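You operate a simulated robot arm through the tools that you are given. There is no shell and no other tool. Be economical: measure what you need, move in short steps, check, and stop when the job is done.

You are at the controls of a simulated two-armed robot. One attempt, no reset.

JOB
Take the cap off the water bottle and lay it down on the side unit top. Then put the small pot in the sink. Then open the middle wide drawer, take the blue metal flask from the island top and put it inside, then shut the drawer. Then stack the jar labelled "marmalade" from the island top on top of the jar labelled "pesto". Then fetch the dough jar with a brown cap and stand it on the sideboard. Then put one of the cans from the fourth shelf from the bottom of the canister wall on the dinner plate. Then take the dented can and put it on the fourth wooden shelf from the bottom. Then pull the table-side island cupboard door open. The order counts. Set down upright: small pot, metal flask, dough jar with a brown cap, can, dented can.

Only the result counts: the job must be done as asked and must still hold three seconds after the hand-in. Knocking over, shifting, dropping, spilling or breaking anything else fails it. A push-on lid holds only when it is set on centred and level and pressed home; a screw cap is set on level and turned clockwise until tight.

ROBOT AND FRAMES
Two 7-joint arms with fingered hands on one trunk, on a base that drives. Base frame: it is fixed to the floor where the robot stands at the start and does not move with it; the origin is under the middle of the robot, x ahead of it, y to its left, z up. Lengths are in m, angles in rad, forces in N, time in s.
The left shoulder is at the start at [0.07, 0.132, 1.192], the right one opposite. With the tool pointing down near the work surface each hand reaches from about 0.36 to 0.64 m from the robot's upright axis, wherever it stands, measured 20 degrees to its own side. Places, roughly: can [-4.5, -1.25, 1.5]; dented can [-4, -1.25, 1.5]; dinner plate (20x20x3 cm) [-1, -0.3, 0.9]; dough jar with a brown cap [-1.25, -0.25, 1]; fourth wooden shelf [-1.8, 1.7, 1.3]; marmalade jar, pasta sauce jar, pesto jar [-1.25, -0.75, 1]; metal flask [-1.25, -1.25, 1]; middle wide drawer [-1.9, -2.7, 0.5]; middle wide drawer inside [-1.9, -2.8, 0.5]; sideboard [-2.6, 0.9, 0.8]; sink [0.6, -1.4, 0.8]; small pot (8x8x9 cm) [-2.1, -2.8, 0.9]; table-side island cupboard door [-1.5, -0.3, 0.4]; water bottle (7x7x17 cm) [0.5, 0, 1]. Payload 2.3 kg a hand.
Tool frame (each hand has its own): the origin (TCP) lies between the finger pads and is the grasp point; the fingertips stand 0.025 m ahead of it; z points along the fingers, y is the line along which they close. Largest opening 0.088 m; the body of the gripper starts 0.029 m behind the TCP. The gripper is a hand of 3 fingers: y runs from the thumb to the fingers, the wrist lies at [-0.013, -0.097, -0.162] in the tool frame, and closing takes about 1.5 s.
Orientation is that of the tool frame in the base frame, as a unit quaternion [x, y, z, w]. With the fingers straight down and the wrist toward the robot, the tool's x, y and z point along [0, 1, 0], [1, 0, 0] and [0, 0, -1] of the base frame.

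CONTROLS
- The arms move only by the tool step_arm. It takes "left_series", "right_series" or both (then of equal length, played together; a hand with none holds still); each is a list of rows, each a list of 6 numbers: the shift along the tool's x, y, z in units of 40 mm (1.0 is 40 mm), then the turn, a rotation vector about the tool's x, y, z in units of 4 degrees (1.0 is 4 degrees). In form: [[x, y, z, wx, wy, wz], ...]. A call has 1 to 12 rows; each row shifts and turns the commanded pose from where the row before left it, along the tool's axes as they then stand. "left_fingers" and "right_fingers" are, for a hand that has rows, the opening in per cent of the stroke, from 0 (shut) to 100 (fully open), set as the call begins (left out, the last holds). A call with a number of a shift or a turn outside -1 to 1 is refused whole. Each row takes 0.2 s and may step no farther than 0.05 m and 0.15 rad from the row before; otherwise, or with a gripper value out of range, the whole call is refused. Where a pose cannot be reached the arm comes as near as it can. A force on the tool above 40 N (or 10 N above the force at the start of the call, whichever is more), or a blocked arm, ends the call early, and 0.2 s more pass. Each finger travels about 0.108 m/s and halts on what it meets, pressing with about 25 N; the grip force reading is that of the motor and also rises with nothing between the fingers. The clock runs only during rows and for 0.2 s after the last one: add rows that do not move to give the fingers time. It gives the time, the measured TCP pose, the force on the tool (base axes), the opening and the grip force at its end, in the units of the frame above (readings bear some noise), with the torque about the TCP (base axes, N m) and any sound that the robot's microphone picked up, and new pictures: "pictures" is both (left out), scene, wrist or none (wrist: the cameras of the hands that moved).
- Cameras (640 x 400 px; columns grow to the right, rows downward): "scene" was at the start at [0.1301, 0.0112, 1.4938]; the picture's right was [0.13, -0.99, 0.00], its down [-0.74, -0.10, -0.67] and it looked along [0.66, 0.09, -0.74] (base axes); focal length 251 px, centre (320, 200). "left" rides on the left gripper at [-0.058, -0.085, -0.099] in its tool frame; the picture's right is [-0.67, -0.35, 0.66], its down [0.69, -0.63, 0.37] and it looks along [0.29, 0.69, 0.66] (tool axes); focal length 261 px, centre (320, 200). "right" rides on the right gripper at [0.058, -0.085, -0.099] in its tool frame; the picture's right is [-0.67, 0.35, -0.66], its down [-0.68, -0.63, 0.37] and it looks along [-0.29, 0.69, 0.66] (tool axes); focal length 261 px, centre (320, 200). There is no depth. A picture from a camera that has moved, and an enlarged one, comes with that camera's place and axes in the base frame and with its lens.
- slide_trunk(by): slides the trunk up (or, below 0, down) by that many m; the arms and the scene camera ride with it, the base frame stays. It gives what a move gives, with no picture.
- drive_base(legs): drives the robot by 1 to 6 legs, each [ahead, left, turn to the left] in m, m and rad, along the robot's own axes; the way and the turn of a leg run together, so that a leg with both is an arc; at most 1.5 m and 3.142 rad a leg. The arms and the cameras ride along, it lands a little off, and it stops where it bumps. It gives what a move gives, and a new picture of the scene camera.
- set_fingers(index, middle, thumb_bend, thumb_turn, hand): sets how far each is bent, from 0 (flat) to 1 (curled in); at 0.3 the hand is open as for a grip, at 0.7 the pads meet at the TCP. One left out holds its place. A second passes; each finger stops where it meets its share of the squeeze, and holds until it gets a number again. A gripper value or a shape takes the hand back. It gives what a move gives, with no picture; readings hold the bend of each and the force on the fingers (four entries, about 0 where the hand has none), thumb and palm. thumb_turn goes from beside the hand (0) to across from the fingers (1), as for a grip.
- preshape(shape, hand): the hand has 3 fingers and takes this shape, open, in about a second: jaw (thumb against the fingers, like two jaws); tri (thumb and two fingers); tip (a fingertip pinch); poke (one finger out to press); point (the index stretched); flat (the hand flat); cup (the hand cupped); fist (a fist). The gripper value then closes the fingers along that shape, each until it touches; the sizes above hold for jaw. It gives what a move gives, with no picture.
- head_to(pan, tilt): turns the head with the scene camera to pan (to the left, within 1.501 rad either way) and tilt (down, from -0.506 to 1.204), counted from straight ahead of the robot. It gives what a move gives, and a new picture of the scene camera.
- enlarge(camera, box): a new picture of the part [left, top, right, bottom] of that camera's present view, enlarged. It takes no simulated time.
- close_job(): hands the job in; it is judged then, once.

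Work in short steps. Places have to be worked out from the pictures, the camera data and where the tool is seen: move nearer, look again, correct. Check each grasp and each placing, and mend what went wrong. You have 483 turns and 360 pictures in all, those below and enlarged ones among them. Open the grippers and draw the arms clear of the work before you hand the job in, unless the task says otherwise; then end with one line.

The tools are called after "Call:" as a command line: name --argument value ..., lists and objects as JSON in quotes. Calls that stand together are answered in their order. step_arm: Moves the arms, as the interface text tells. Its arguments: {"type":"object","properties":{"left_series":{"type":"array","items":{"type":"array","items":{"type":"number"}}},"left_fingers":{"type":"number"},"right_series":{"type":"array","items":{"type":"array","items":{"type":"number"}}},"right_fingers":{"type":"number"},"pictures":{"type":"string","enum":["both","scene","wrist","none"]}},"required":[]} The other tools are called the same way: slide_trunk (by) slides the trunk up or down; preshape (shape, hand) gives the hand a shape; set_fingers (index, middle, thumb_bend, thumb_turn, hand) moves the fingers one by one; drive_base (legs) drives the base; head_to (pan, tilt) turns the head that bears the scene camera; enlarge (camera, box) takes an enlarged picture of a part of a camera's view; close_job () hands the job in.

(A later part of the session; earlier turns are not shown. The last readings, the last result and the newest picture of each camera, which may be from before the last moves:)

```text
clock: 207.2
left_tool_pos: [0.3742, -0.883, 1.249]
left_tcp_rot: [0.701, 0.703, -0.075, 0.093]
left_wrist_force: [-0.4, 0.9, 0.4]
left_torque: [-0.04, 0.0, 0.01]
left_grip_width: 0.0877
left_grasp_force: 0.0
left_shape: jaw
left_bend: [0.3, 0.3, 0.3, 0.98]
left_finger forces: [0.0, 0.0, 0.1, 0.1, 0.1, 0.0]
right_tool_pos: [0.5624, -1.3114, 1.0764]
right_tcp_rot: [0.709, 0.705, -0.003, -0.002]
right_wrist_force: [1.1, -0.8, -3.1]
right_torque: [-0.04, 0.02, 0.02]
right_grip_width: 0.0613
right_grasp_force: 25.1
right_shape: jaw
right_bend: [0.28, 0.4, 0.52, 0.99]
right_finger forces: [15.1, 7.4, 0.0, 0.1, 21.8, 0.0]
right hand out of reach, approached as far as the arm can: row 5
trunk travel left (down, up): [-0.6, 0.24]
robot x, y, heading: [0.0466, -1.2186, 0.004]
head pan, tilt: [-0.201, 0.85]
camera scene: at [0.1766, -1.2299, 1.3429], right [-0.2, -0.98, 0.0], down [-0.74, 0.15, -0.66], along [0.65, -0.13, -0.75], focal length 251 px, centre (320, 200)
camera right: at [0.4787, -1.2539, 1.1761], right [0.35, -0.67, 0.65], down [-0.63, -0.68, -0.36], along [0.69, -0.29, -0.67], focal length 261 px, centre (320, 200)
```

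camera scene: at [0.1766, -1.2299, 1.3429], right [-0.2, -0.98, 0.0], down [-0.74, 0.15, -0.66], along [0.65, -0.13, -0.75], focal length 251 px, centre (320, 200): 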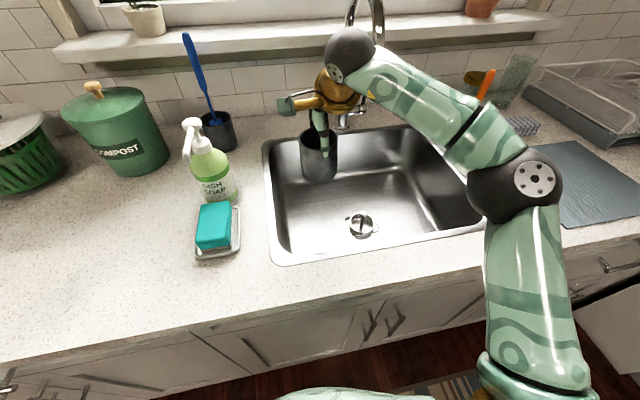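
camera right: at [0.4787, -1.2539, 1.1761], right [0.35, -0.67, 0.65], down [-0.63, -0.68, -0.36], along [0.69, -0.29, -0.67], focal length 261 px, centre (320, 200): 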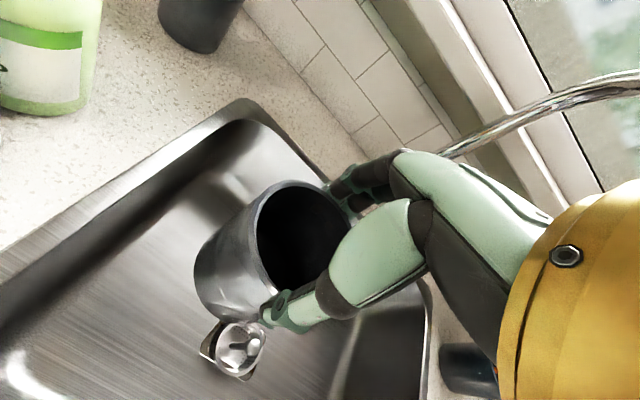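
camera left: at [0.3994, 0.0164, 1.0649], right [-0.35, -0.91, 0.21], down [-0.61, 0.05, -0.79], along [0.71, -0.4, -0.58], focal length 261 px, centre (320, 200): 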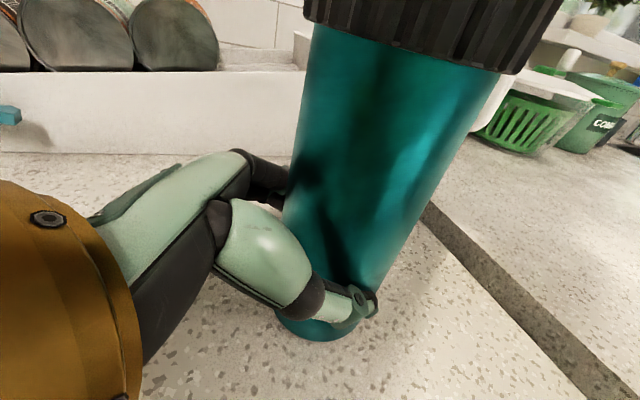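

Raise the trunk 0.1 so the elbow stays above the counter, then lower the pot into the basin.

Call:
slide_trunk --by 0.1

Call:
step_arm --right_series '[[0, 0, 0.9, 0, 0, 0], [0, 0, 0.9, 0, 0, 0], [0, 0, 0.9, 0, 0, 0], [0, 0, 0.9, 0, 0, 0], [0, 0, 0.9, 0, 0, 0], [0, 0, 0.7, 0, 0, 0], [0, 0, 0.7, 0, 0, 0], [0, 0, 0, 0, 0, 0]]'

```text
clock: 208.5
left_tool_pos: [0.3752, -0.8832, 1.3478]
left_tcp_rot: [0.702, 0.703, -0.075, 0.091]
left_wrist_force: [-0.2, -0.5, 0.3]
left_torque: [-0.04, 0.01, -0.01]
left_grip_width: 0.0875
left_grasp_force: 0.1
left_shape: jaw
left_bend: [0.3, 0.3, 0.3, 0.98]
left_finger forces: [0.1, 0.0, 0.1, 0.1, 0.0, 0.0]
right_tool_pos: [0.5636, -1.3119, 1.1745]
right_tcp_rot: [0.708, 0.707, -0.004, -0.003]
right_wrist_force: [0.2, 1.3, -2.7]
right_torque: [0.01, 0.0, 0.0]
right_grip_width: 0.0619
right_grasp_force: 24.7
right_shape: jaw
right_bend: [0.28, 0.4, 0.52, 0.99]
right_finger forces: [15.1, 7.4, 0.1, 0.0, 21.8, 0.1]
trunk travel left (down, up): [-0.7, 0.14]
robot x, y, heading: [0.0449, -1.2125, -0.004]
head pan, tilt: [-0.201, 0.85]
```

```text
clock: 210.3
left_tool_pos: [0.3743, -0.8834, 1.3488]
left_tcp_rot: [0.701, 0.703, -0.075, 0.092]
left_wrist_force: [-0.1, -0.2, 0.0]
left_torque: [0.0, -0.01, -0.02]
left_grip_width: 0.0875
left_grasp_force: 0.0
left_shape: jaw
left_bend: [0.3, 0.3, 0.3, 0.98]
left_finger forces: [0.0, 0.0, 0.1, 0.1, 0.0, 0.0]
right_tool_pos: [0.5614, -1.3147, 0.936]
right_tcp_rot: [0.707, 0.707, -0.004, -0.003]
right_wrist_force: [0.6, 0.3, -2.6]
right_torque: [0.0, 0.0, -0.01]
right_grip_width: 0.0614
right_grasp_force: 25.3
right_shape: jaw
right_bend: [0.28, 0.4, 0.53, 0.99]
right_finger forces: [15.0, 7.3, 0.0, 0.1, 21.7, 0.0]
trunk travel left (down, up): [-0.7, 0.14]
robot x, y, heading: [0.0441, -1.2141, 0.002]
head pan, tilt: [-0.201, 0.85]
camera scene: at [0.1768, -1.2307, 1.4429], right [-0.2, -0.98, 0.0], down [-0.74, 0.15, -0.66], along [0.65, -0.13, -0.75], focal length 251 px, centre (320, 200)
camera right: at [0.4769, -1.2578, 1.0386], right [0.35, -0.67, 0.65], down [-0.63, -0.68, -0.36], along [0.69, -0.29, -0.67], focal length 261 px, centre (320, 200)
```

scene: 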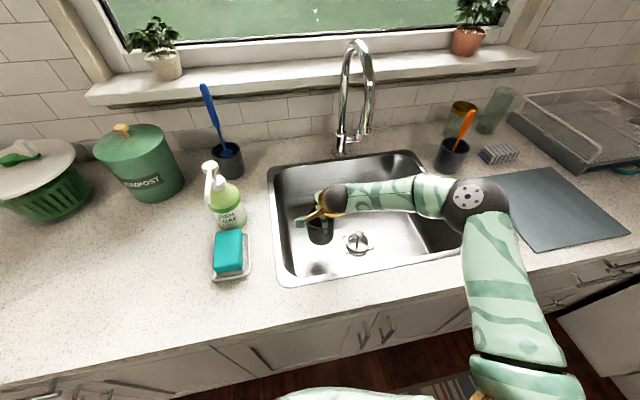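
right: 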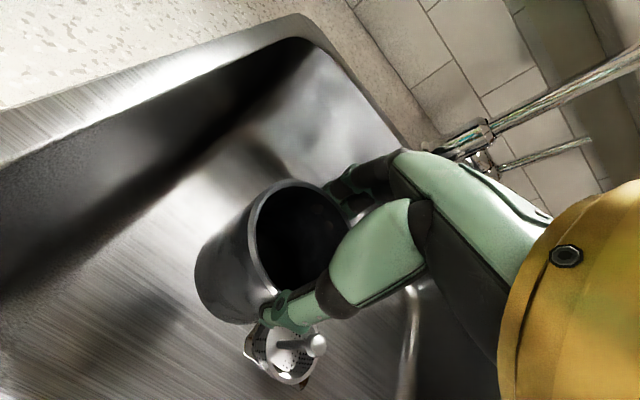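

Continue lowering gently toward the basin floor.

Call:
step_arm --right_series '[[0, 0, 0.4, 0, 0, 0], [0, 0, 0.4, 0, 0, 0], [0, 0, 0.4, 0, 0, 0], [0, 0, 0.3, 0, 0, 0], [0, 0, 0.2, 0, 0, 0], [0, 0, 0, 0, 0, 0]]'

```text
clock: 211.7
left_tool_pos: [0.3745, -0.8827, 1.3482]
left_tcp_rot: [0.701, 0.703, -0.074, 0.092]
left_wrist_force: [0.2, -0.1, 0.1]
left_torque: [-0.03, -0.01, 0.0]
left_grip_width: 0.0874
left_grasp_force: 0.1
left_shape: jaw
left_bend: [0.3, 0.3, 0.3, 0.98]
left_finger forces: [0.0, 0.0, 0.0, 0.0, 0.0, 0.1]
right_tool_pos: [0.5609, -1.3127, 0.8715]
right_tcp_rot: [0.707, 0.707, -0.004, -0.003]
right_wrist_force: [0.2, 0.1, -2.4]
right_torque: [-0.01, -0.03, -0.01]
right_grip_width: 0.0615
right_grasp_force: 24.6
right_shape: jaw
right_bend: [0.28, 0.4, 0.53, 0.99]
right_finger forces: [15.0, 7.3, 0.1, 0.0, 21.6, 0.1]
trunk travel left (down, up): [-0.7, 0.14]
robot x, y, heading: [0.0437, -1.2162, -0.007]
head pan, tilt: [-0.201, 0.85]
camera scene: at [0.1768, -1.2306, 1.4429], right [-0.2, -0.98, 0.0], down [-0.74, 0.15, -0.66], along [0.65, -0.13, -0.75], focal length 251 px, centre (320, 200)
camera right: at [0.4776, -1.2552, 0.9726], right [0.35, -0.67, 0.65], down [-0.63, -0.68, -0.36], along [0.69, -0.29, -0.67], focal length 261 px, centre (320, 200)
```

scene: 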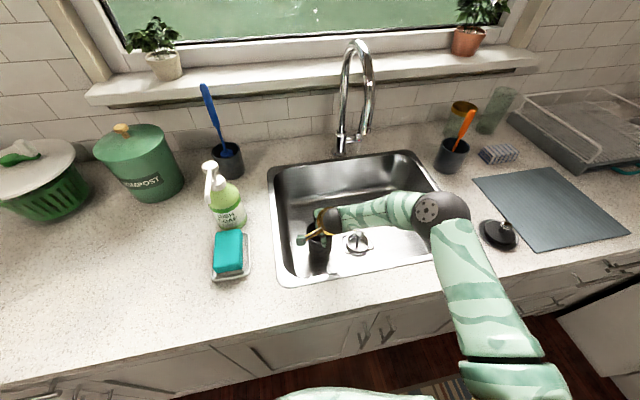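
right: 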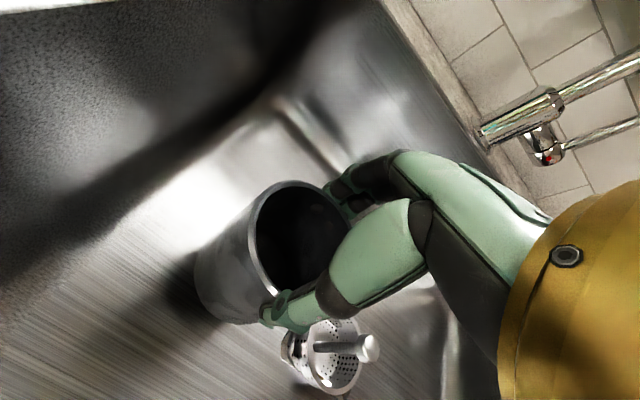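

Closer; continue in small steps until contact.

Call:
step_arm --right_series '[[0, 0, 0.2, 0, 0, 0], [0, 0, 0.2, 0, 0, 0], [0, 0, 0.15, 0, 0, 0], [0, 0, 0.15, 0, 0, 0], [0, 0, 0.15, 0, 0, 0], [0, 0, 0.15, 0, 0, 0], [0, 0, 0, 0, 0, 0]]'

```text
clock: 213.3
left_tool_pos: [0.3673, -0.8819, 1.3494]
left_tcp_rot: [0.701, 0.703, -0.073, 0.094]
left_wrist_force: [0.3, -0.4, -1.1]
left_torque: [-0.05, 0.0, -0.03]
left_grip_width: 0.0877
left_grasp_force: 0.1
left_shape: jaw
left_bend: [0.3, 0.3, 0.3, 0.98]
left_finger forces: [0.1, 0.0, 0.0, 0.0, 0.0, 0.0]
right_tool_pos: [0.5574, -1.3117, 0.8372]
right_tcp_rot: [0.708, 0.706, 0.001, 0.003]
right_wrist_force: [7.5, -2.1, 35.7]
right_torque: [-0.03, -0.18, -0.09]
right_grip_width: 0.0604
right_grasp_force: 24.7
right_shape: jaw
right_bend: [0.27, 0.38, 0.55, 1.0]
right_finger forces: [17.9, 10.9, 0.0, 0.1, 20.4, 0.0]
trunk travel left (down, up): [-0.7, 0.14]
robot x, y, heading: [0.0448, -1.2173, -0.003]
head pan, tilt: [-0.201, 0.85]
camera scene: at [0.1683, -1.2297, 1.4442], right [-0.2, -0.98, 0.0], down [-0.73, 0.15, -0.66], along [0.65, -0.13, -0.75], focal length 251 px, centre (320, 200)
camera right: at [0.4722, -1.2544, 0.9371], right [0.34, -0.67, 0.66], down [-0.63, -0.68, -0.37], along [0.7, -0.29, -0.66], focal length 261 px, centre (320, 200)
```

scene: 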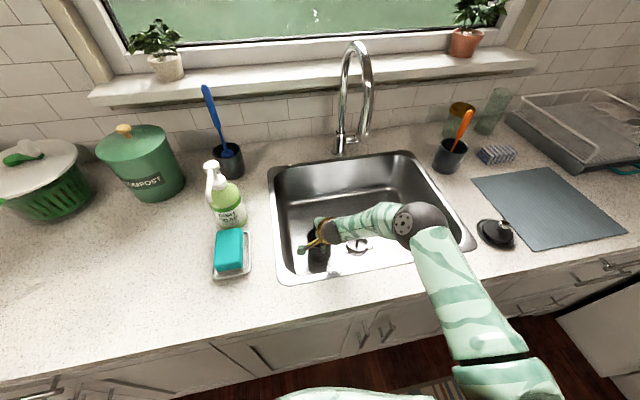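
right: 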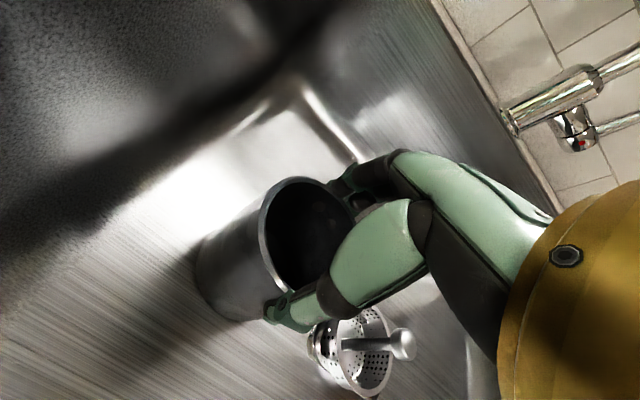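

Floor contact. Ease off, then spread the fingers wide and rise.

Call:
step_arm --right_series '[[0, 0, -0.08, 0, 0, 0], [0, 0, 0, 0, 0, 0]]' --pictures "none"

Call:
set_fingers --hand "right" --index 0.15 --middle 0.15 --thumb_bend 0.15

Call:
step_arm --right_series '[[0, 0, -0.5, 0, 0, 0], [0, 0, -0.7, 0, 0, 0], [0, 0, -0.9, 0, 0, 0], [0, 0, 0, 0, 0, 0]]'

```text
clock: 213.9
left_tool_pos: [0.369, -0.8809, 1.3489]
left_tcp_rot: [0.701, 0.703, -0.074, 0.093]
left_wrist_force: [-1.2, -0.1, 0.6]
left_torque: [0.01, -0.01, -0.02]
left_grip_width: 0.0877
left_grasp_force: 0.1
left_shape: jaw
left_bend: [0.3, 0.3, 0.3, 0.98]
left_finger forces: [0.0, 0.0, 0.0, 0.0, 0.0, 0.1]
right_tool_pos: [0.5574, -1.3108, 0.836]
right_tcp_rot: [0.708, 0.706, -0.001, 0.0]
right_wrist_force: [7.0, -3.3, 27.9]
right_torque: [-0.04, -0.24, -0.06]
right_grip_width: 0.0604
right_grasp_force: 24.4
right_shape: jaw
right_bend: [0.26, 0.38, 0.56, 1.0]
right_finger forces: [17.8, 11.0, 0.0, 0.0, 20.5, 0.0]
trunk travel left (down, up): [-0.7, 0.14]
robot x, y, heading: [0.0462, -1.2177, -0.001]
head pan, tilt: [-0.201, 0.85]
```

```text
clock: 214.9
left_tool_pos: [0.3738, -0.8824, 1.3482]
left_tcp_rot: [0.701, 0.703, -0.075, 0.093]
left_wrist_force: [-0.4, 0.0, 0.3]
left_torque: [0.0, 0.01, -0.01]
left_grip_width: 0.0877
left_grasp_force: 0.1
left_shape: jaw
left_bend: [0.3, 0.3, 0.3, 0.98]
left_finger forces: [0.0, 0.0, 0.0, 0.0, 0.0, 0.0]
right_tool_pos: [0.5605, -1.3111, 0.8339]
right_tcp_rot: [0.707, 0.707, -0.003, -0.003]
right_wrist_force: [0.1, -0.6, -0.2]
right_torque: [-0.01, 0.01, 0.01]
right_grip_width: 0.1115
right_grasp_force: 0.0
right_shape: fingers
right_bend: [0.15, 0.15, 0.15, 1.0]
right_finger forces: [0.1, 0.0, 0.1, 0.0, 0.0, 0.0]
trunk travel left (down, up): [-0.7, 0.14]
robot x, y, heading: [0.0493, -1.2149, -0.006]
head pan, tilt: [-0.201, 0.85]
```

```text
clock: 215.9
left_tool_pos: [0.3734, -0.8831, 1.3474]
left_tcp_rot: [0.702, 0.703, -0.074, 0.093]
left_wrist_force: [-0.4, 0.5, 0.2]
left_torque: [-0.03, 0.01, 0.03]
left_grip_width: 0.0878
left_grasp_force: 0.1
left_shape: jaw
left_bend: [0.3, 0.3, 0.3, 0.98]
left_finger forces: [0.0, 0.0, 0.0, 0.0, 0.0, 0.0]
right_tool_pos: [0.561, -1.3122, 0.921]
right_tcp_rot: [0.707, 0.707, -0.002, -0.002]
right_wrist_force: [-0.4, 0.5, -0.1]
right_torque: [0.0, -0.03, 0.0]
right_grip_width: 0.1117
right_grasp_force: 0.0
right_shape: fingers
right_bend: [0.15, 0.15, 0.15, 1.0]
right_finger forces: [0.1, 0.0, 0.0, 0.0, 0.1, 0.1]
trunk travel left (down, up): [-0.7, 0.14]
robot x, y, heading: [0.0486, -1.2167, -0.005]
head pan, tilt: [-0.201, 0.85]
camera scene: at [0.1764, -1.2306, 1.4429], right [-0.2, -0.98, 0.0], down [-0.74, 0.15, -0.66], along [0.65, -0.13, -0.75], focal length 251 px, centre (320, 200)
camera right: at [0.4764, -1.256, 1.0214], right [0.35, -0.67, 0.65], down [-0.63, -0.68, -0.36], along [0.69, -0.29, -0.67], focal length 261 px, centre (320, 200)
```

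scene: 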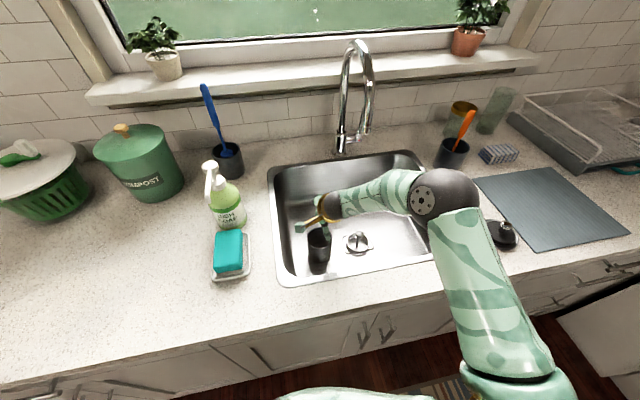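
right: 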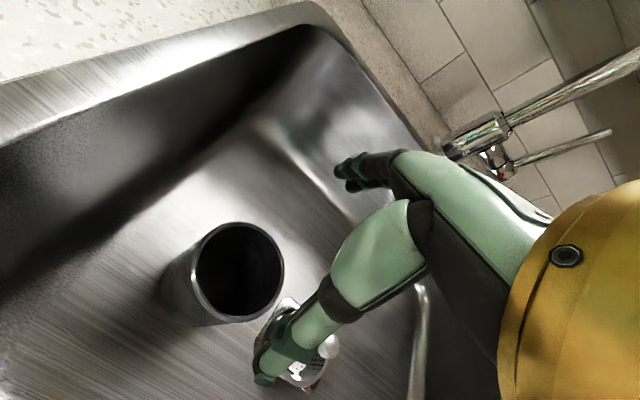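

Pot stands in the sink. Lift the right hand out and reset; then go to the drawer bank.

Call:
step_arm --right_series '[[0, 0, -1, 0, 0, 0], [0, 0, -1, 0, 0, 0], [0, 0, -1, 0, 0, 0], [0, 0, -1, 0, 0, 0], [0, 0, -1, 0, 0, 0], [0, -1, 0, 0, 0, 0], [0, -1, 0, 0, 0, 0], [0, -1, 0, 0, 0, 0], [0, -1, 0, 0, 0, 0], [0, 0, 0, 0, 0, 0]]' --pictures "none"

Call:
preshape --hand "right" --shape "jaw"

Call:
drive_base --legs '[[-0.4, 0, 0], [0, -0.3, -1.55]]'

Call:
head_to --pan -0.6 --tilt 0.5

```text
clock: 218.1
left_tool_pos: [0.3744, -0.8819, 1.3484]
left_tcp_rot: [0.702, 0.703, -0.075, 0.092]
left_wrist_force: [0.1, 0.1, -0.4]
left_torque: [-0.02, -0.01, -0.06]
left_grip_width: 0.0878
left_grasp_force: 0.1
left_shape: jaw
left_bend: [0.3, 0.3, 0.3, 0.98]
left_finger forces: [0.0, 0.0, 0.0, 0.0, 0.1, 0.0]
right_tool_pos: [0.4034, -1.3099, 1.1184]
right_tcp_rot: [0.708, 0.706, -0.003, -0.002]
right_wrist_force: [0.0, 0.5, -0.2]
right_torque: [0.02, -0.01, 0.02]
right_grip_width: 0.1119
right_grasp_force: 0.1
right_shape: fingers
right_bend: [0.15, 0.15, 0.15, 1.0]
right_finger forces: [0.0, 0.1, 0.0, 0.0, 0.0, 0.0]
trunk travel left (down, up): [-0.7, 0.14]
robot x, y, heading: [0.0498, -1.2134, -0.002]
head pan, tilt: [-0.201, 0.85]
```

```text
clock: 219.0
left_tool_pos: [0.3731, -0.8827, 1.3489]
left_tcp_rot: [0.701, 0.703, -0.075, 0.092]
left_wrist_force: [-0.7, -0.9, 0.0]
left_torque: [0.02, 0.0, -0.01]
left_grip_width: 0.0875
left_grasp_force: 0.2
left_shape: jaw
left_bend: [0.3, 0.3, 0.3, 0.98]
left_finger forces: [0.0, 0.0, 0.0, 0.0, 0.0, 0.0]
right_tool_pos: [0.4036, -1.3109, 1.1179]
right_tcp_rot: [0.708, 0.707, -0.002, -0.002]
right_wrist_force: [1.4, -0.1, 0.4]
right_torque: [0.03, 0.03, 0.04]
right_grip_width: 0.0879
right_grasp_force: 0.0
right_shape: jaw
right_bend: [0.3, 0.3, 0.3, 0.98]
right_finger forces: [0.0, 0.1, 0.0, 0.1, 0.1, 0.1]
trunk travel left (down, up): [-0.7, 0.14]
robot x, y, heading: [0.0461, -1.2206, 0.003]
head pan, tilt: [-0.201, 0.85]
```

```text
clock: 225.2
left_tool_pos: [-0.1845, -1.7234, 1.3481]
left_tcp_rot: [0.993, 0.018, -0.118, 0.015]
left_wrist_force: [-1.6, -0.2, -0.4]
left_torque: [0.0, 0.01, 0.02]
left_grip_width: 0.0874
left_grasp_force: 0.1
left_shape: jaw
left_bend: [0.3, 0.3, 0.3, 0.98]
left_finger forces: [0.1, 0.0, 0.0, 0.1, 0.0, 0.0]
right_tool_pos: [-0.6108, -1.7684, 1.1193]
right_tcp_rot: [1.0, 0.015, -0.001, -0.004]
right_wrist_force: [0.1, -0.1, 0.1]
right_torque: [0.01, 0.03, -0.03]
right_grip_width: 0.088
right_grasp_force: 0.1
right_shape: jaw
right_bend: [0.3, 0.3, 0.3, 0.98]
right_finger forces: [0.1, 0.1, 0.1, 0.0, 0.0, 0.0]
trunk travel left (down, up): [-0.7, 0.14]
robot x, y, heading: [-0.5272, -1.4119, -1.536]
head pan, tilt: [-0.201, 0.85]
cut short: leg 2
camera scene: at [-0.5379, -1.5366, 1.443], right [-0.99, 0.16, 0.0], down [0.12, 0.74, -0.66], along [-0.11, -0.65, -0.75], focal length 251 px, centre (320, 200)
```

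scene: 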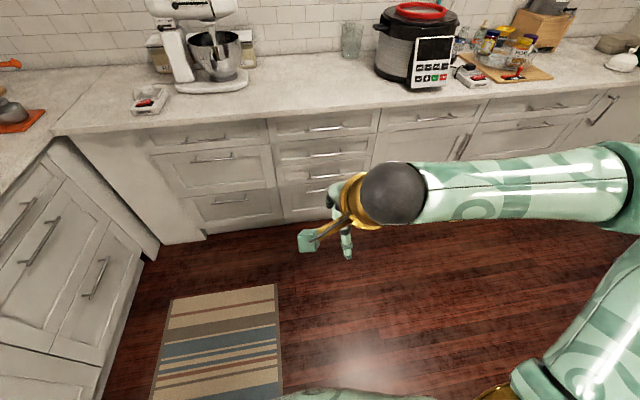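

```text
clock: 226.1
left_tool_pos: [-0.1852, -1.7243, 1.3482]
left_tcp_rot: [0.993, 0.018, -0.117, 0.015]
left_wrist_force: [-0.3, -0.6, -1.1]
left_torque: [-0.01, -0.01, -0.03]
left_grip_width: 0.0878
left_grasp_force: 0.0
left_shape: jaw
left_bend: [0.3, 0.3, 0.3, 0.98]
left_finger forces: [0.0, 0.1, 0.0, 0.1, 0.1, 0.0]
right_tool_pos: [-0.6099, -1.7698, 1.119]
right_tcp_rot: [1.0, 0.016, -0.001, -0.004]
right_wrist_force: [0.3, 0.1, -0.7]
right_torque: [0.0, 0.0, -0.04]
right_grip_width: 0.0879
right_grasp_force: 0.0
right_shape: jaw
right_bend: [0.3, 0.3, 0.3, 0.98]
right_finger forces: [0.0, 0.1, 0.1, 0.1, 0.1, 0.0]
trunk travel left (down, up): [-0.7, 0.14]
robot x, y, heading: [-0.531, -1.4069, -1.535]
head pan, tilt: [-0.6, 0.499]
camera scene: at [-0.5744, -1.5364, 1.4729], right [-0.84, 0.53, 0.0], down [0.26, 0.41, -0.88], along [-0.47, -0.74, -0.48], focal length 251 px, centre (320, 200)
```

scene: 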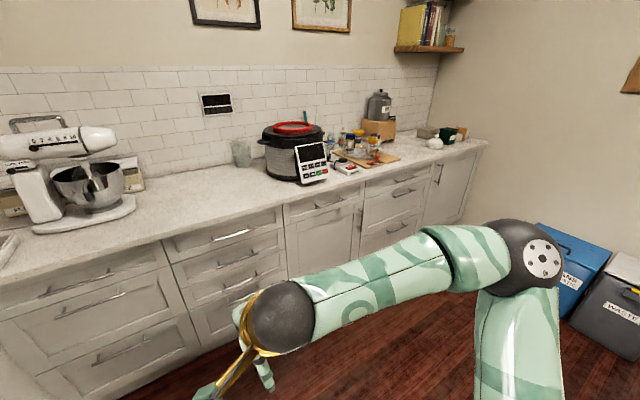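

The last leg was cut short — check the island and flask on the right.

Call:
head_to --pan -1.5 --tilt 0.45

```text
clock: 227.2
left_tool_pos: [-0.1852, -1.7248, 1.348]
left_tcp_rot: [0.993, 0.017, -0.118, 0.014]
left_wrist_force: [-0.7, 0.1, -0.3]
left_torque: [0.0, 0.02, -0.01]
left_grip_width: 0.0876
left_grasp_force: 0.0
left_shape: jaw
left_bend: [0.3, 0.3, 0.3, 0.98]
left_finger forces: [0.1, 0.1, 0.1, 0.0, 0.0, 0.0]
right_tool_pos: [-0.6123, -1.7691, 1.1198]
right_tcp_rot: [1.0, 0.016, -0.001, -0.005]
right_wrist_force: [-0.2, -0.4, -0.2]
right_torque: [0.0, -0.01, 0.02]
right_grip_width: 0.0879
right_grasp_force: 0.1
right_shape: jaw
right_bend: [0.3, 0.3, 0.3, 0.98]
right_finger forces: [0.0, 0.0, 0.1, 0.0, 0.0, 0.0]
trunk travel left (down, up): [-0.7, 0.14]
robot x, y, heading: [-0.5304, -1.4111, -1.534]
head pan, tilt: [-1.499, 0.45]
camera scene: at [-0.6171, -1.4695, 1.4775], right [-0.11, 0.99, 0.0], down [0.43, 0.05, -0.9], along [-0.9, -0.1, -0.44], focal length 251 px, centre (320, 200)
```

scene: 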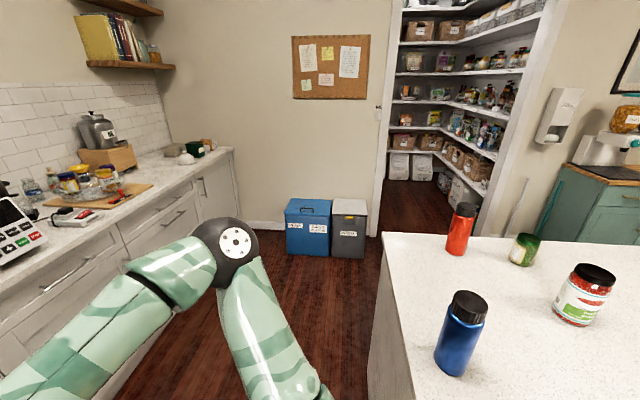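

Flask is fine (at ≈(−0.97,−1.235)). Drive clear and over to the drawer bank.

Call:
drive_base --legs '[[0.5, 0.12, 0], [0, -1.35, -0.036]]'

Call:
head_to --pan 0.2 --tilt 0.8

```text
clock: 236.6
left_tool_pos: [-1.4019, -2.2456, 1.3485]
left_tcp_rot: [0.993, -0.004, -0.119, 0.012]
left_wrist_force: [-0.2, -0.1, 0.7]
left_torque: [0.05, -0.01, 0.01]
left_grip_width: 0.0876
left_grasp_force: 0.2
left_shape: jaw
left_bend: [0.3, 0.3, 0.3, 0.98]
left_finger forces: [0.1, 0.0, 0.0, 0.0, 0.1, 0.0]
right_tool_pos: [-1.8291, -2.2707, 1.1193]
right_tcp_rot: [1.0, -0.007, 0.0, -0.004]
right_wrist_force: [-0.2, -0.6, 0.5]
right_torque: [-0.02, -0.02, -0.04]
right_grip_width: 0.0881
right_grasp_force: 0.1
right_shape: jaw
right_bend: [0.3, 0.3, 0.3, 0.98]
right_finger forces: [0.0, 0.0, 0.1, 0.0, 0.1, 0.0]
trunk travel left (down, up): [-0.7, 0.14]
robot x, y, heading: [-1.7326, -1.9198, -1.583]
head pan, tilt: [-1.499, 0.45]
camera scene: at [-1.8213, -1.9717, 1.4775], right [-0.06, 1.0, 0.0], down [0.43, 0.03, -0.9], along [-0.9, -0.05, -0.43], focal length 251 px, centre (320, 200)
```

scene: 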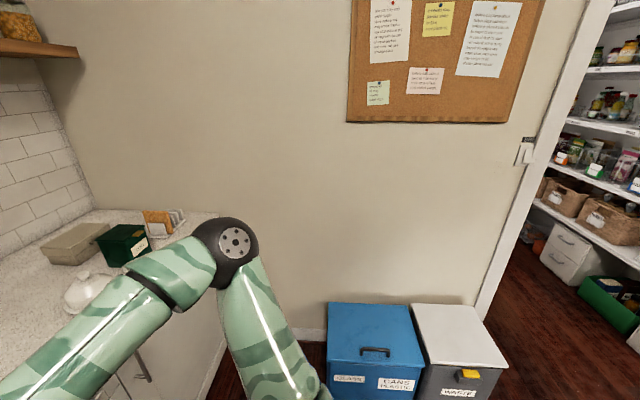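

```text
clock: 238.3
left_tool_pos: [-1.4015, -2.2466, 1.3479]
left_tcp_rot: [0.993, -0.004, -0.118, 0.012]
left_wrist_force: [-0.9, -0.6, 0.6]
left_torque: [0.02, 0.04, 0.02]
left_grip_width: 0.0879
left_grasp_force: 0.0
left_shape: jaw
left_bend: [0.3, 0.3, 0.3, 0.98]
left_finger forces: [0.1, 0.1, 0.1, 0.1, 0.1, 0.0]
right_tool_pos: [-1.8298, -2.2722, 1.1183]
right_tcp_rot: [1.0, -0.006, -0.001, -0.003]
right_wrist_force: [0.0, 0.7, 0.4]
right_torque: [0.0, 0.06, 0.03]
right_grip_width: 0.0881
right_grasp_force: 0.0
right_shape: jaw
right_bend: [0.3, 0.3, 0.3, 0.98]
right_finger forces: [0.1, 0.1, 0.0, 0.1, 0.0, 0.1]
trunk travel left (down, up): [-0.7, 0.14]
robot x, y, heading: [-1.7329, -1.9163, -1.581]
head pan, tilt: [0.201, 0.799]
camera scene: at [-1.715, -2.0454, 1.447], right [-0.98, -0.19, 0.0], down [-0.14, 0.7, -0.7], along [0.13, -0.68, -0.72], focal length 251 px, centre (320, 200)
```

scene: 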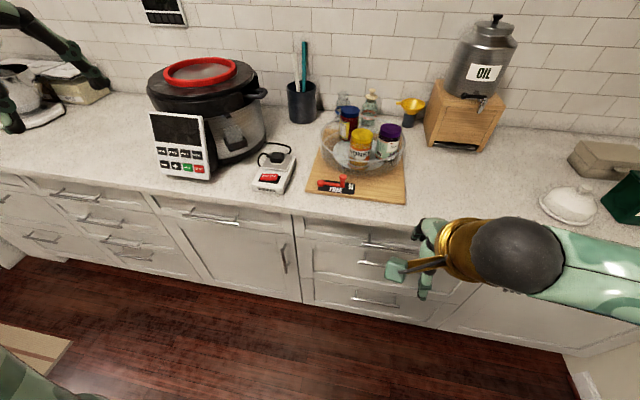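

Middle drawer handle ≈ (−1.855,−2.5,0.66). Lower the trunk and pitch the right hand to point ahead.

Call:
slide_trunk --by -0.38

Call:
step_arm --right_series '[[0, 0, 0, -1, 0, 0], [0, 0, 0, -1, 0, 0], [0, 0, 0, -1, 0, 0], [0, 0, 0, -1, 0, 0], [0, 0, 0, -1, 0, 0], [0, 0, 0, -1, 0, 0], [0, 0, 0, -1, 0, 0], [0, 0, 0, -1, 0, 0], [0, 0, 0, -1, 0, 0], [0, 0, 0, -1, 0, 0], [0, 0, 0, -1, 0, 0]]' --pictures "none"

Call:
step_arm --right_series '[[0, 0, 0, -1, 0, 0], [0, 0, 0, -1, 0, 0], [0, 0, 0, -1, 0, 0], [0, 0, 0, -1, 0, 0], [0, 0, 0, -1, 0, 0], [0, 0, 0, -1, 0, 0], [0, 0, 0, -1, 0, 0], [0, 0, 0, -1, 0, 0], [0, 0, 0, -1, 0, 0], [0, 0, 0, -1, 0, 0], [0, 0, 0, -1, 0, 0]]'

```text
clock: 241.9
left_tool_pos: [-1.4017, -2.2464, 0.9681]
left_tcp_rot: [0.993, -0.005, -0.119, 0.012]
left_wrist_force: [-0.4, 0.4, -0.1]
left_torque: [0.01, 0.02, 0.01]
left_grip_width: 0.0876
left_grasp_force: 0.1
left_shape: jaw
left_bend: [0.3, 0.3, 0.3, 0.98]
left_finger forces: [0.1, 0.0, 0.0, 0.1, 0.0, 0.0]
right_tool_pos: [-1.8282, -2.2712, 0.7386]
right_tcp_rot: [1.0, -0.006, -0.001, -0.004]
right_wrist_force: [-0.3, -0.2, 0.3]
right_torque: [0.0, -0.01, 0.0]
right_grip_width: 0.088
right_grasp_force: 0.1
right_shape: jaw
right_bend: [0.3, 0.3, 0.3, 0.98]
right_finger forces: [0.1, 0.0, 0.0, 0.0, 0.0, 0.0]
trunk travel left (down, up): [-0.32, 0.52]
robot x, y, heading: [-1.7307, -1.9151, -1.583]
head pan, tilt: [0.201, 0.799]
```

```text
clock: 244.3
left_tool_pos: [-1.4014, -2.2477, 0.9682]
left_tcp_rot: [0.993, -0.005, -0.118, 0.012]
left_wrist_force: [-0.5, 0.2, 0.2]
left_torque: [0.03, 0.0, -0.01]
left_grip_width: 0.0877
left_grasp_force: 0.0
left_shape: jaw
left_bend: [0.3, 0.3, 0.3, 0.98]
left_finger forces: [0.0, 0.1, 0.0, 0.0, 0.0, 0.1]
right_tool_pos: [-1.8055, -2.3084, 0.7574]
right_tcp_rot: [0.929, -0.006, -0.004, 0.371]
right_wrist_force: [0.9, 0.2, 0.0]
right_torque: [0.02, -0.01, 0.04]
right_grip_width: 0.0879
right_grasp_force: 0.0
right_shape: jaw
right_bend: [0.3, 0.3, 0.3, 0.98]
right_finger forces: [0.1, 0.0, 0.0, 0.0, 0.0, 0.1]
right hand out of reach, approached as far as the arm can: row 6, 7, 8, 9, 10, 11
trunk travel left (down, up): [-0.32, 0.52]
robot x, y, heading: [-1.7298, -1.9181, -1.578]
head pan, tilt: [0.201, 0.799]
```

```text
clock: 246.8
left_tool_pos: [-1.4012, -2.2457, 0.9686]
left_tcp_rot: [0.993, -0.005, -0.119, 0.012]
left_wrist_force: [-1.0, -0.5, 0.1]
left_torque: [-0.01, 0.03, -0.01]
left_grip_width: 0.0877
left_grasp_force: 0.0
left_shape: jaw
left_bend: [0.3, 0.3, 0.3, 0.98]
left_finger forces: [0.1, 0.1, 0.0, 0.0, 0.1, 0.0]
right_tool_pos: [-1.8098, -2.3495, 0.8041]
right_tcp_rot: [0.721, -0.029, 0.0, 0.692]
right_wrist_force: [0.4, 0.4, -0.5]
right_torque: [0.04, 0.0, -0.06]
right_grip_width: 0.0879
right_grasp_force: 0.0
right_shape: jaw
right_bend: [0.3, 0.3, 0.3, 0.98]
right_finger forces: [0.0, 0.1, 0.0, 0.1, 0.0, 0.0]
right hand out of reach, approached as far as the arm can: row 1, 2, 9, 10, 11
trunk travel left (down, up): [-0.32, 0.52]
robot x, y, heading: [-1.7315, -1.9163, -1.579]
head pan, tilt: [0.201, 0.799]
camera scene: at [-1.7149, -2.0454, 1.067], right [-0.98, -0.19, 0.0], down [-0.14, 0.7, -0.7], along [0.13, -0.68, -0.72], focal length 251 px, centre (320, 200)
camera right: at [-1.7441, -2.251, 0.727], right [-0.66, 0.67, 0.35], down [-0.67, -0.31, -0.67], along [-0.34, -0.68, 0.65], focal length 261 px, centre (320, 200)
```

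scene: 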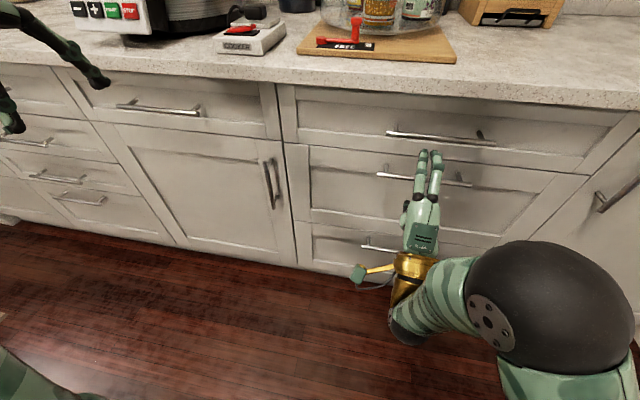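
right: 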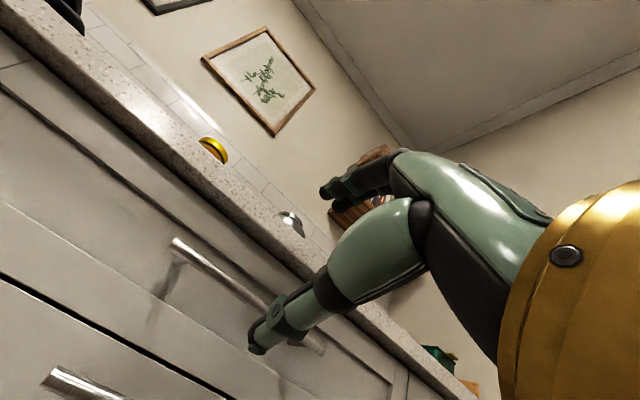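

Handle now triangulated at (−1.865,−2.51,0.695). Lower by trunk 0.105 and shift the hand −x.

Call:
slide_trunk --by -0.103

Call:
step_arm --right_series '[[-0.6, 0, 0, 0, 0, 0], [-0.6, 0, 0, 0, 0, 0], [0, 0, 0, 0, 0, 0]]'

```text
clock: 248.1
left_tool_pos: [-1.4014, -2.2464, 0.8653]
left_tcp_rot: [0.993, -0.005, -0.119, 0.012]
left_wrist_force: [0.5, -0.2, 0.0]
left_torque: [0.0, 0.0, -0.01]
left_grip_width: 0.0879
left_grasp_force: 0.0
left_shape: jaw
left_bend: [0.3, 0.3, 0.3, 0.98]
left_finger forces: [0.0, 0.0, 0.0, 0.0, 0.0, 0.1]
right_tool_pos: [-1.8103, -2.3503, 0.6997]
right_tcp_rot: [0.723, -0.028, -0.002, 0.691]
right_wrist_force: [0.5, -0.2, -0.4]
right_torque: [0.02, 0.0, 0.01]
right_grip_width: 0.0878
right_grasp_force: 0.0
right_shape: jaw
right_bend: [0.3, 0.3, 0.3, 0.98]
right_finger forces: [0.1, 0.0, 0.1, 0.1, 0.0, 0.0]
trunk travel left (down, up): [-0.217, 0.623]
robot x, y, heading: [-1.7308, -1.9185, -1.582]
head pan, tilt: [0.201, 0.799]
```

```text
clock: 248.9
left_tool_pos: [-1.4016, -2.2475, 0.8652]
left_tcp_rot: [0.993, -0.005, -0.119, 0.012]
left_wrist_force: [-0.4, -0.5, -0.1]
left_torque: [0.01, 0.0, 0.0]
left_grip_width: 0.0873
left_grasp_force: 0.0
left_shape: jaw
left_bend: [0.3, 0.3, 0.3, 0.98]
left_finger forces: [0.1, 0.1, 0.0, 0.0, 0.0, 0.0]
right_tool_pos: [-1.8557, -2.3501, 0.6991]
right_tcp_rot: [0.723, -0.023, -0.001, 0.69]
right_wrist_force: [-0.6, 0.6, -0.1]
right_torque: [0.0, 0.04, 0.0]
right_grip_width: 0.0878
right_grasp_force: 0.0
right_shape: jaw
right_bend: [0.3, 0.3, 0.3, 0.98]
right_finger forces: [0.0, 0.1, 0.1, 0.0, 0.1, 0.0]
trunk travel left (down, up): [-0.217, 0.623]
robot x, y, heading: [-1.7301, -1.9179, -1.581]
head pan, tilt: [0.201, 0.799]
camera scene: at [-1.7149, -2.0453, 0.964], right [-0.98, -0.19, 0.0], down [-0.14, 0.7, -0.7], along [0.13, -0.68, -0.72], focal length 251 px, centre (320, 200)
camera right: at [-1.7923, -2.2506, 0.6219], right [-0.66, 0.66, 0.36], down [-0.68, -0.31, -0.67], along [-0.33, -0.68, 0.65], focal length 261 px, centre (320, 200)
```

scene: 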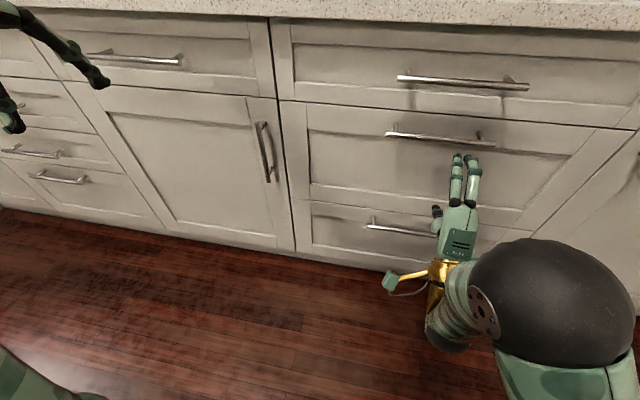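
right: 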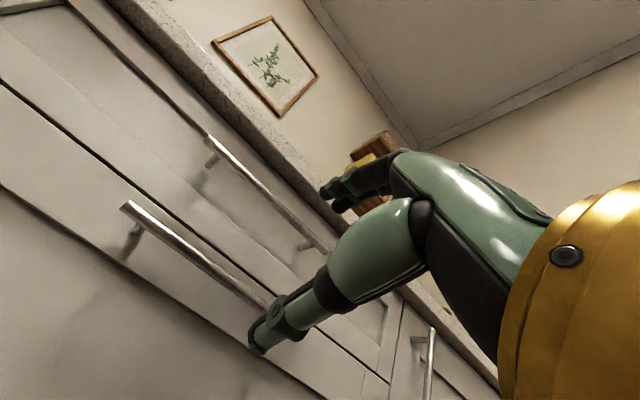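

Bar is ~1–2 cm above the tool line. Advance 0.1 with a small raise, then check.

Call:
step_arm --right_series '[[0, 0.2, 0, -0.6, 0, 0], [0, 0.2, 0.8, 0, 0, 0], [0, 0, 0.9, 0, 0, 0], [0, 0, 0.8, 0, 0, 0], [0, 0, 0, 0, 0, 0]]'

```text
clock: 250.1
left_tool_pos: [-1.4014, -2.2468, 0.8648]
left_tcp_rot: [0.993, -0.005, -0.118, 0.011]
left_wrist_force: [0.3, 0.3, 0.9]
left_torque: [0.0, 0.0, 0.02]
left_grip_width: 0.0878
left_grasp_force: 0.0
left_shape: jaw
left_bend: [0.3, 0.3, 0.3, 0.98]
left_finger forces: [0.0, 0.0, 0.1, 0.0, 0.0, 0.0]
right_tool_pos: [-1.8467, -2.4534, 0.7174]
right_tcp_rot: [0.708, -0.003, -0.005, 0.706]
right_wrist_force: [-0.3, -0.4, -0.2]
right_torque: [-0.02, 0.05, 0.0]
right_grip_width: 0.0879
right_grasp_force: 0.0
right_shape: jaw
right_bend: [0.3, 0.3, 0.3, 0.98]
right_finger forces: [0.0, 0.1, 0.0, 0.0, 0.0, 0.1]
right hand out of reach, approached as far as the arm can: row 1
trunk travel left (down, up): [-0.217, 0.623]
robot x, y, heading: [-1.7318, -1.913, -1.58]
head pan, tilt: [0.201, 0.799]
camera scene: at [-1.7149, -2.0452, 0.964], right [-0.98, -0.19, 0.0], down [-0.14, 0.7, -0.7], along [0.13, -0.68, -0.72], focal length 251 px, centre (320, 200)
camera right: at [-1.7868, -2.3554, 0.633], right [-0.66, 0.66, 0.35], down [-0.69, -0.35, -0.63], along [-0.29, -0.66, 0.69], focal length 261 px, centre (320, 200)
```

scene: 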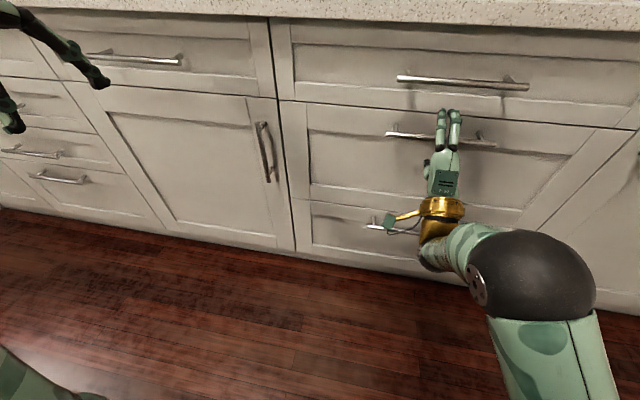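
right: 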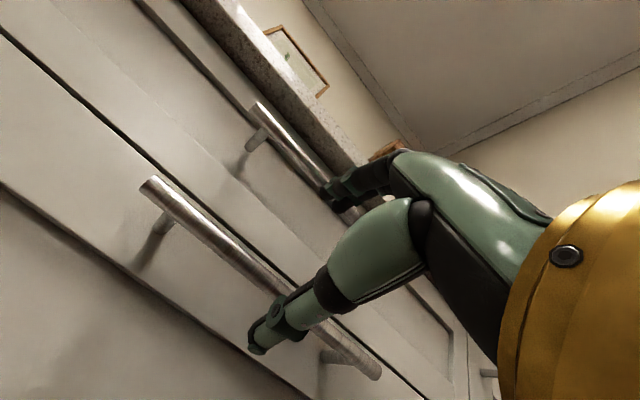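

Lower 12 mm, advance 50 mm and close on the bar.

Call:
step_arm --right_series '[[0, -0.3, 0.2, 0, 0, 0], [0, 0, 0.5, 0, 0, 0], [0, 0, 0.45, 0, 0, 0], [0, 0, 0, 0, 0, 0]]' --pictures "none"

Call:
step_arm --right_series '[[0, 0, 0, 0, 0, 0], [0, 0, 0, 0, 0, 0], [0, 0, 0, 0, 0, 0], [0, 0, 0, 0, 0, 0], [0, 0, 0, 0, 0, 0], [0, 0, 0, 0, 0, 0], [0, 0, 0, 0, 0, 0], [0, 0, 0, 0, 0, 0]]' --right_fingers 0

```text
clock: 251.1
left_tool_pos: [-1.4016, -2.2453, 0.8662]
left_tcp_rot: [0.993, -0.006, -0.118, 0.012]
left_wrist_force: [-0.5, -1.4, 0.5]
left_torque: [-0.03, -0.03, 0.01]
left_grip_width: 0.0877
left_grasp_force: 0.0
left_shape: jaw
left_bend: [0.3, 0.3, 0.3, 0.98]
left_finger forces: [0.0, 0.0, 0.0, 0.0, 0.0, 0.0]
right_tool_pos: [-1.847, -2.4985, 0.706]
right_tcp_rot: [0.708, -0.004, -0.005, 0.706]
right_wrist_force: [0.6, -0.5, 0.1]
right_torque: [-0.02, 0.03, 0.0]
right_grip_width: 0.0878
right_grasp_force: 0.1
right_shape: jaw
right_bend: [0.3, 0.3, 0.3, 0.98]
right_finger forces: [0.0, 0.1, 0.1, 0.1, 0.0, 0.0]
trunk travel left (down, up): [-0.217, 0.623]
robot x, y, heading: [-1.7317, -1.9155, -1.581]
head pan, tilt: [0.201, 0.799]
```

```text
clock: 252.9
left_tool_pos: [-1.4019, -2.2486, 0.8651]
left_tcp_rot: [0.993, -0.005, -0.119, 0.011]
left_wrist_force: [-0.2, 0.4, 0.6]
left_torque: [0.03, 0.01, -0.01]
left_grip_width: 0.0878
left_grasp_force: 0.1
left_shape: jaw
left_bend: [0.3, 0.3, 0.3, 0.98]
left_finger forces: [0.1, 0.1, 0.0, 0.1, 0.0, 0.0]
right_tool_pos: [-1.8464, -2.4999, 0.7043]
right_tcp_rot: [0.71, -0.004, -0.006, 0.705]
right_wrist_force: [1.7, -1.3, -4.1]
right_torque: [0.0, -0.08, 0.03]
right_grip_width: 0.0012
right_grasp_force: 25.3
right_shape: jaw
right_bend: [0.7, 0.7, 0.76, 1.0]
right_finger forces: [4.7, 0.0, 0.0, 0.1, 0.6, 0.0]
trunk travel left (down, up): [-0.217, 0.623]
robot x, y, heading: [-1.7328, -1.9129, -1.584]
head pan, tilt: [0.201, 0.799]
camera scene: at [-1.7149, -2.0467, 0.9638], right [-0.98, -0.19, 0.0], down [-0.14, 0.71, -0.7], along [0.13, -0.68, -0.72], focal length 251 px, centre (320, 200)
camera right: at [-1.7874, -2.401, 0.6209], right [-0.66, 0.66, 0.35], down [-0.69, -0.35, -0.63], along [-0.29, -0.66, 0.69], focal length 261 px, centre (320, 200)
```

scene: 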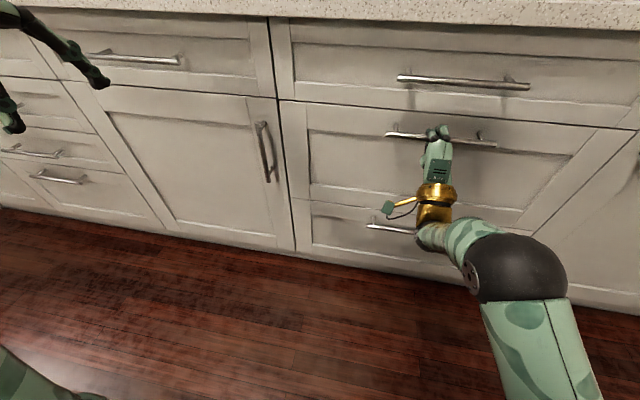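
right: 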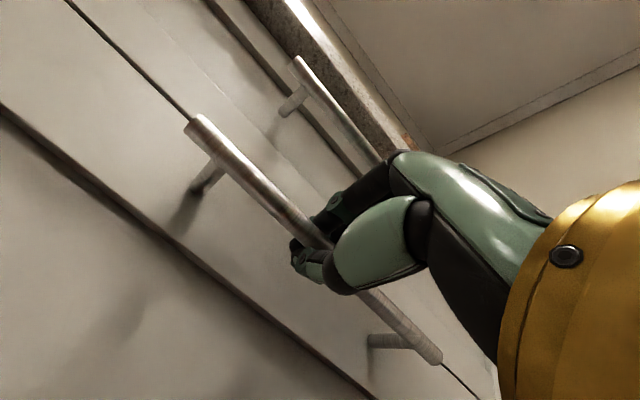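

The fingers appear closed around behind the bar (hooked). Pull by driving back 0.12.

Call:
drive_base --legs '[[-0.12, 0, 0]]'

```text
clock: 254.2
left_tool_pos: [-1.4011, -2.1273, 0.8645]
left_tcp_rot: [0.993, -0.004, -0.117, 0.011]
left_wrist_force: [0.2, 0.0, 0.7]
left_torque: [-0.01, 0.02, 0.01]
left_grip_width: 0.0877
left_grasp_force: 0.0
left_shape: jaw
left_bend: [0.3, 0.3, 0.3, 0.98]
left_finger forces: [0.1, 0.0, 0.1, 0.1, 0.1, 0.1]
right_tool_pos: [-1.8469, -2.3791, 0.7044]
right_tcp_rot: [0.708, -0.006, -0.006, 0.706]
right_wrist_force: [0.0, -0.7, -5.2]
right_torque: [0.01, -0.02, -0.04]
right_grip_width: 0.0012
right_grasp_force: 24.9
right_shape: jaw
right_bend: [0.7, 0.7, 0.77, 1.0]
right_finger forces: [0.1, 0.0, 0.1, 0.1, 5.3, 0.0]
trunk travel left (down, up): [-0.217, 0.623]
robot x, y, heading: [-1.7295, -1.7921, -1.583]
head pan, tilt: [0.201, 0.799]
camera scene: at [-1.714, -1.9266, 0.9638], right [-0.98, -0.19, 0.0], down [-0.13, 0.71, -0.7], along [0.13, -0.68, -0.72], focal length 251 px, centre (320, 200)
```

scene: 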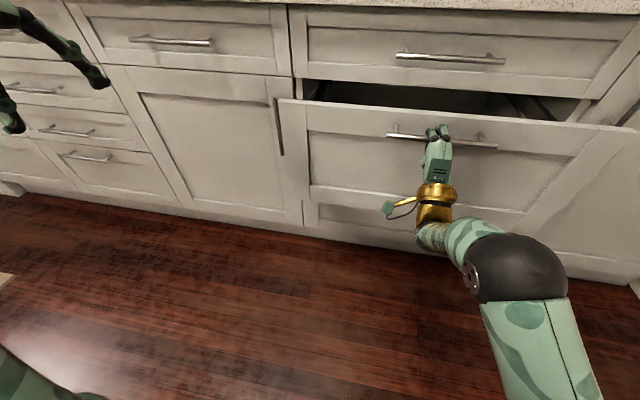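

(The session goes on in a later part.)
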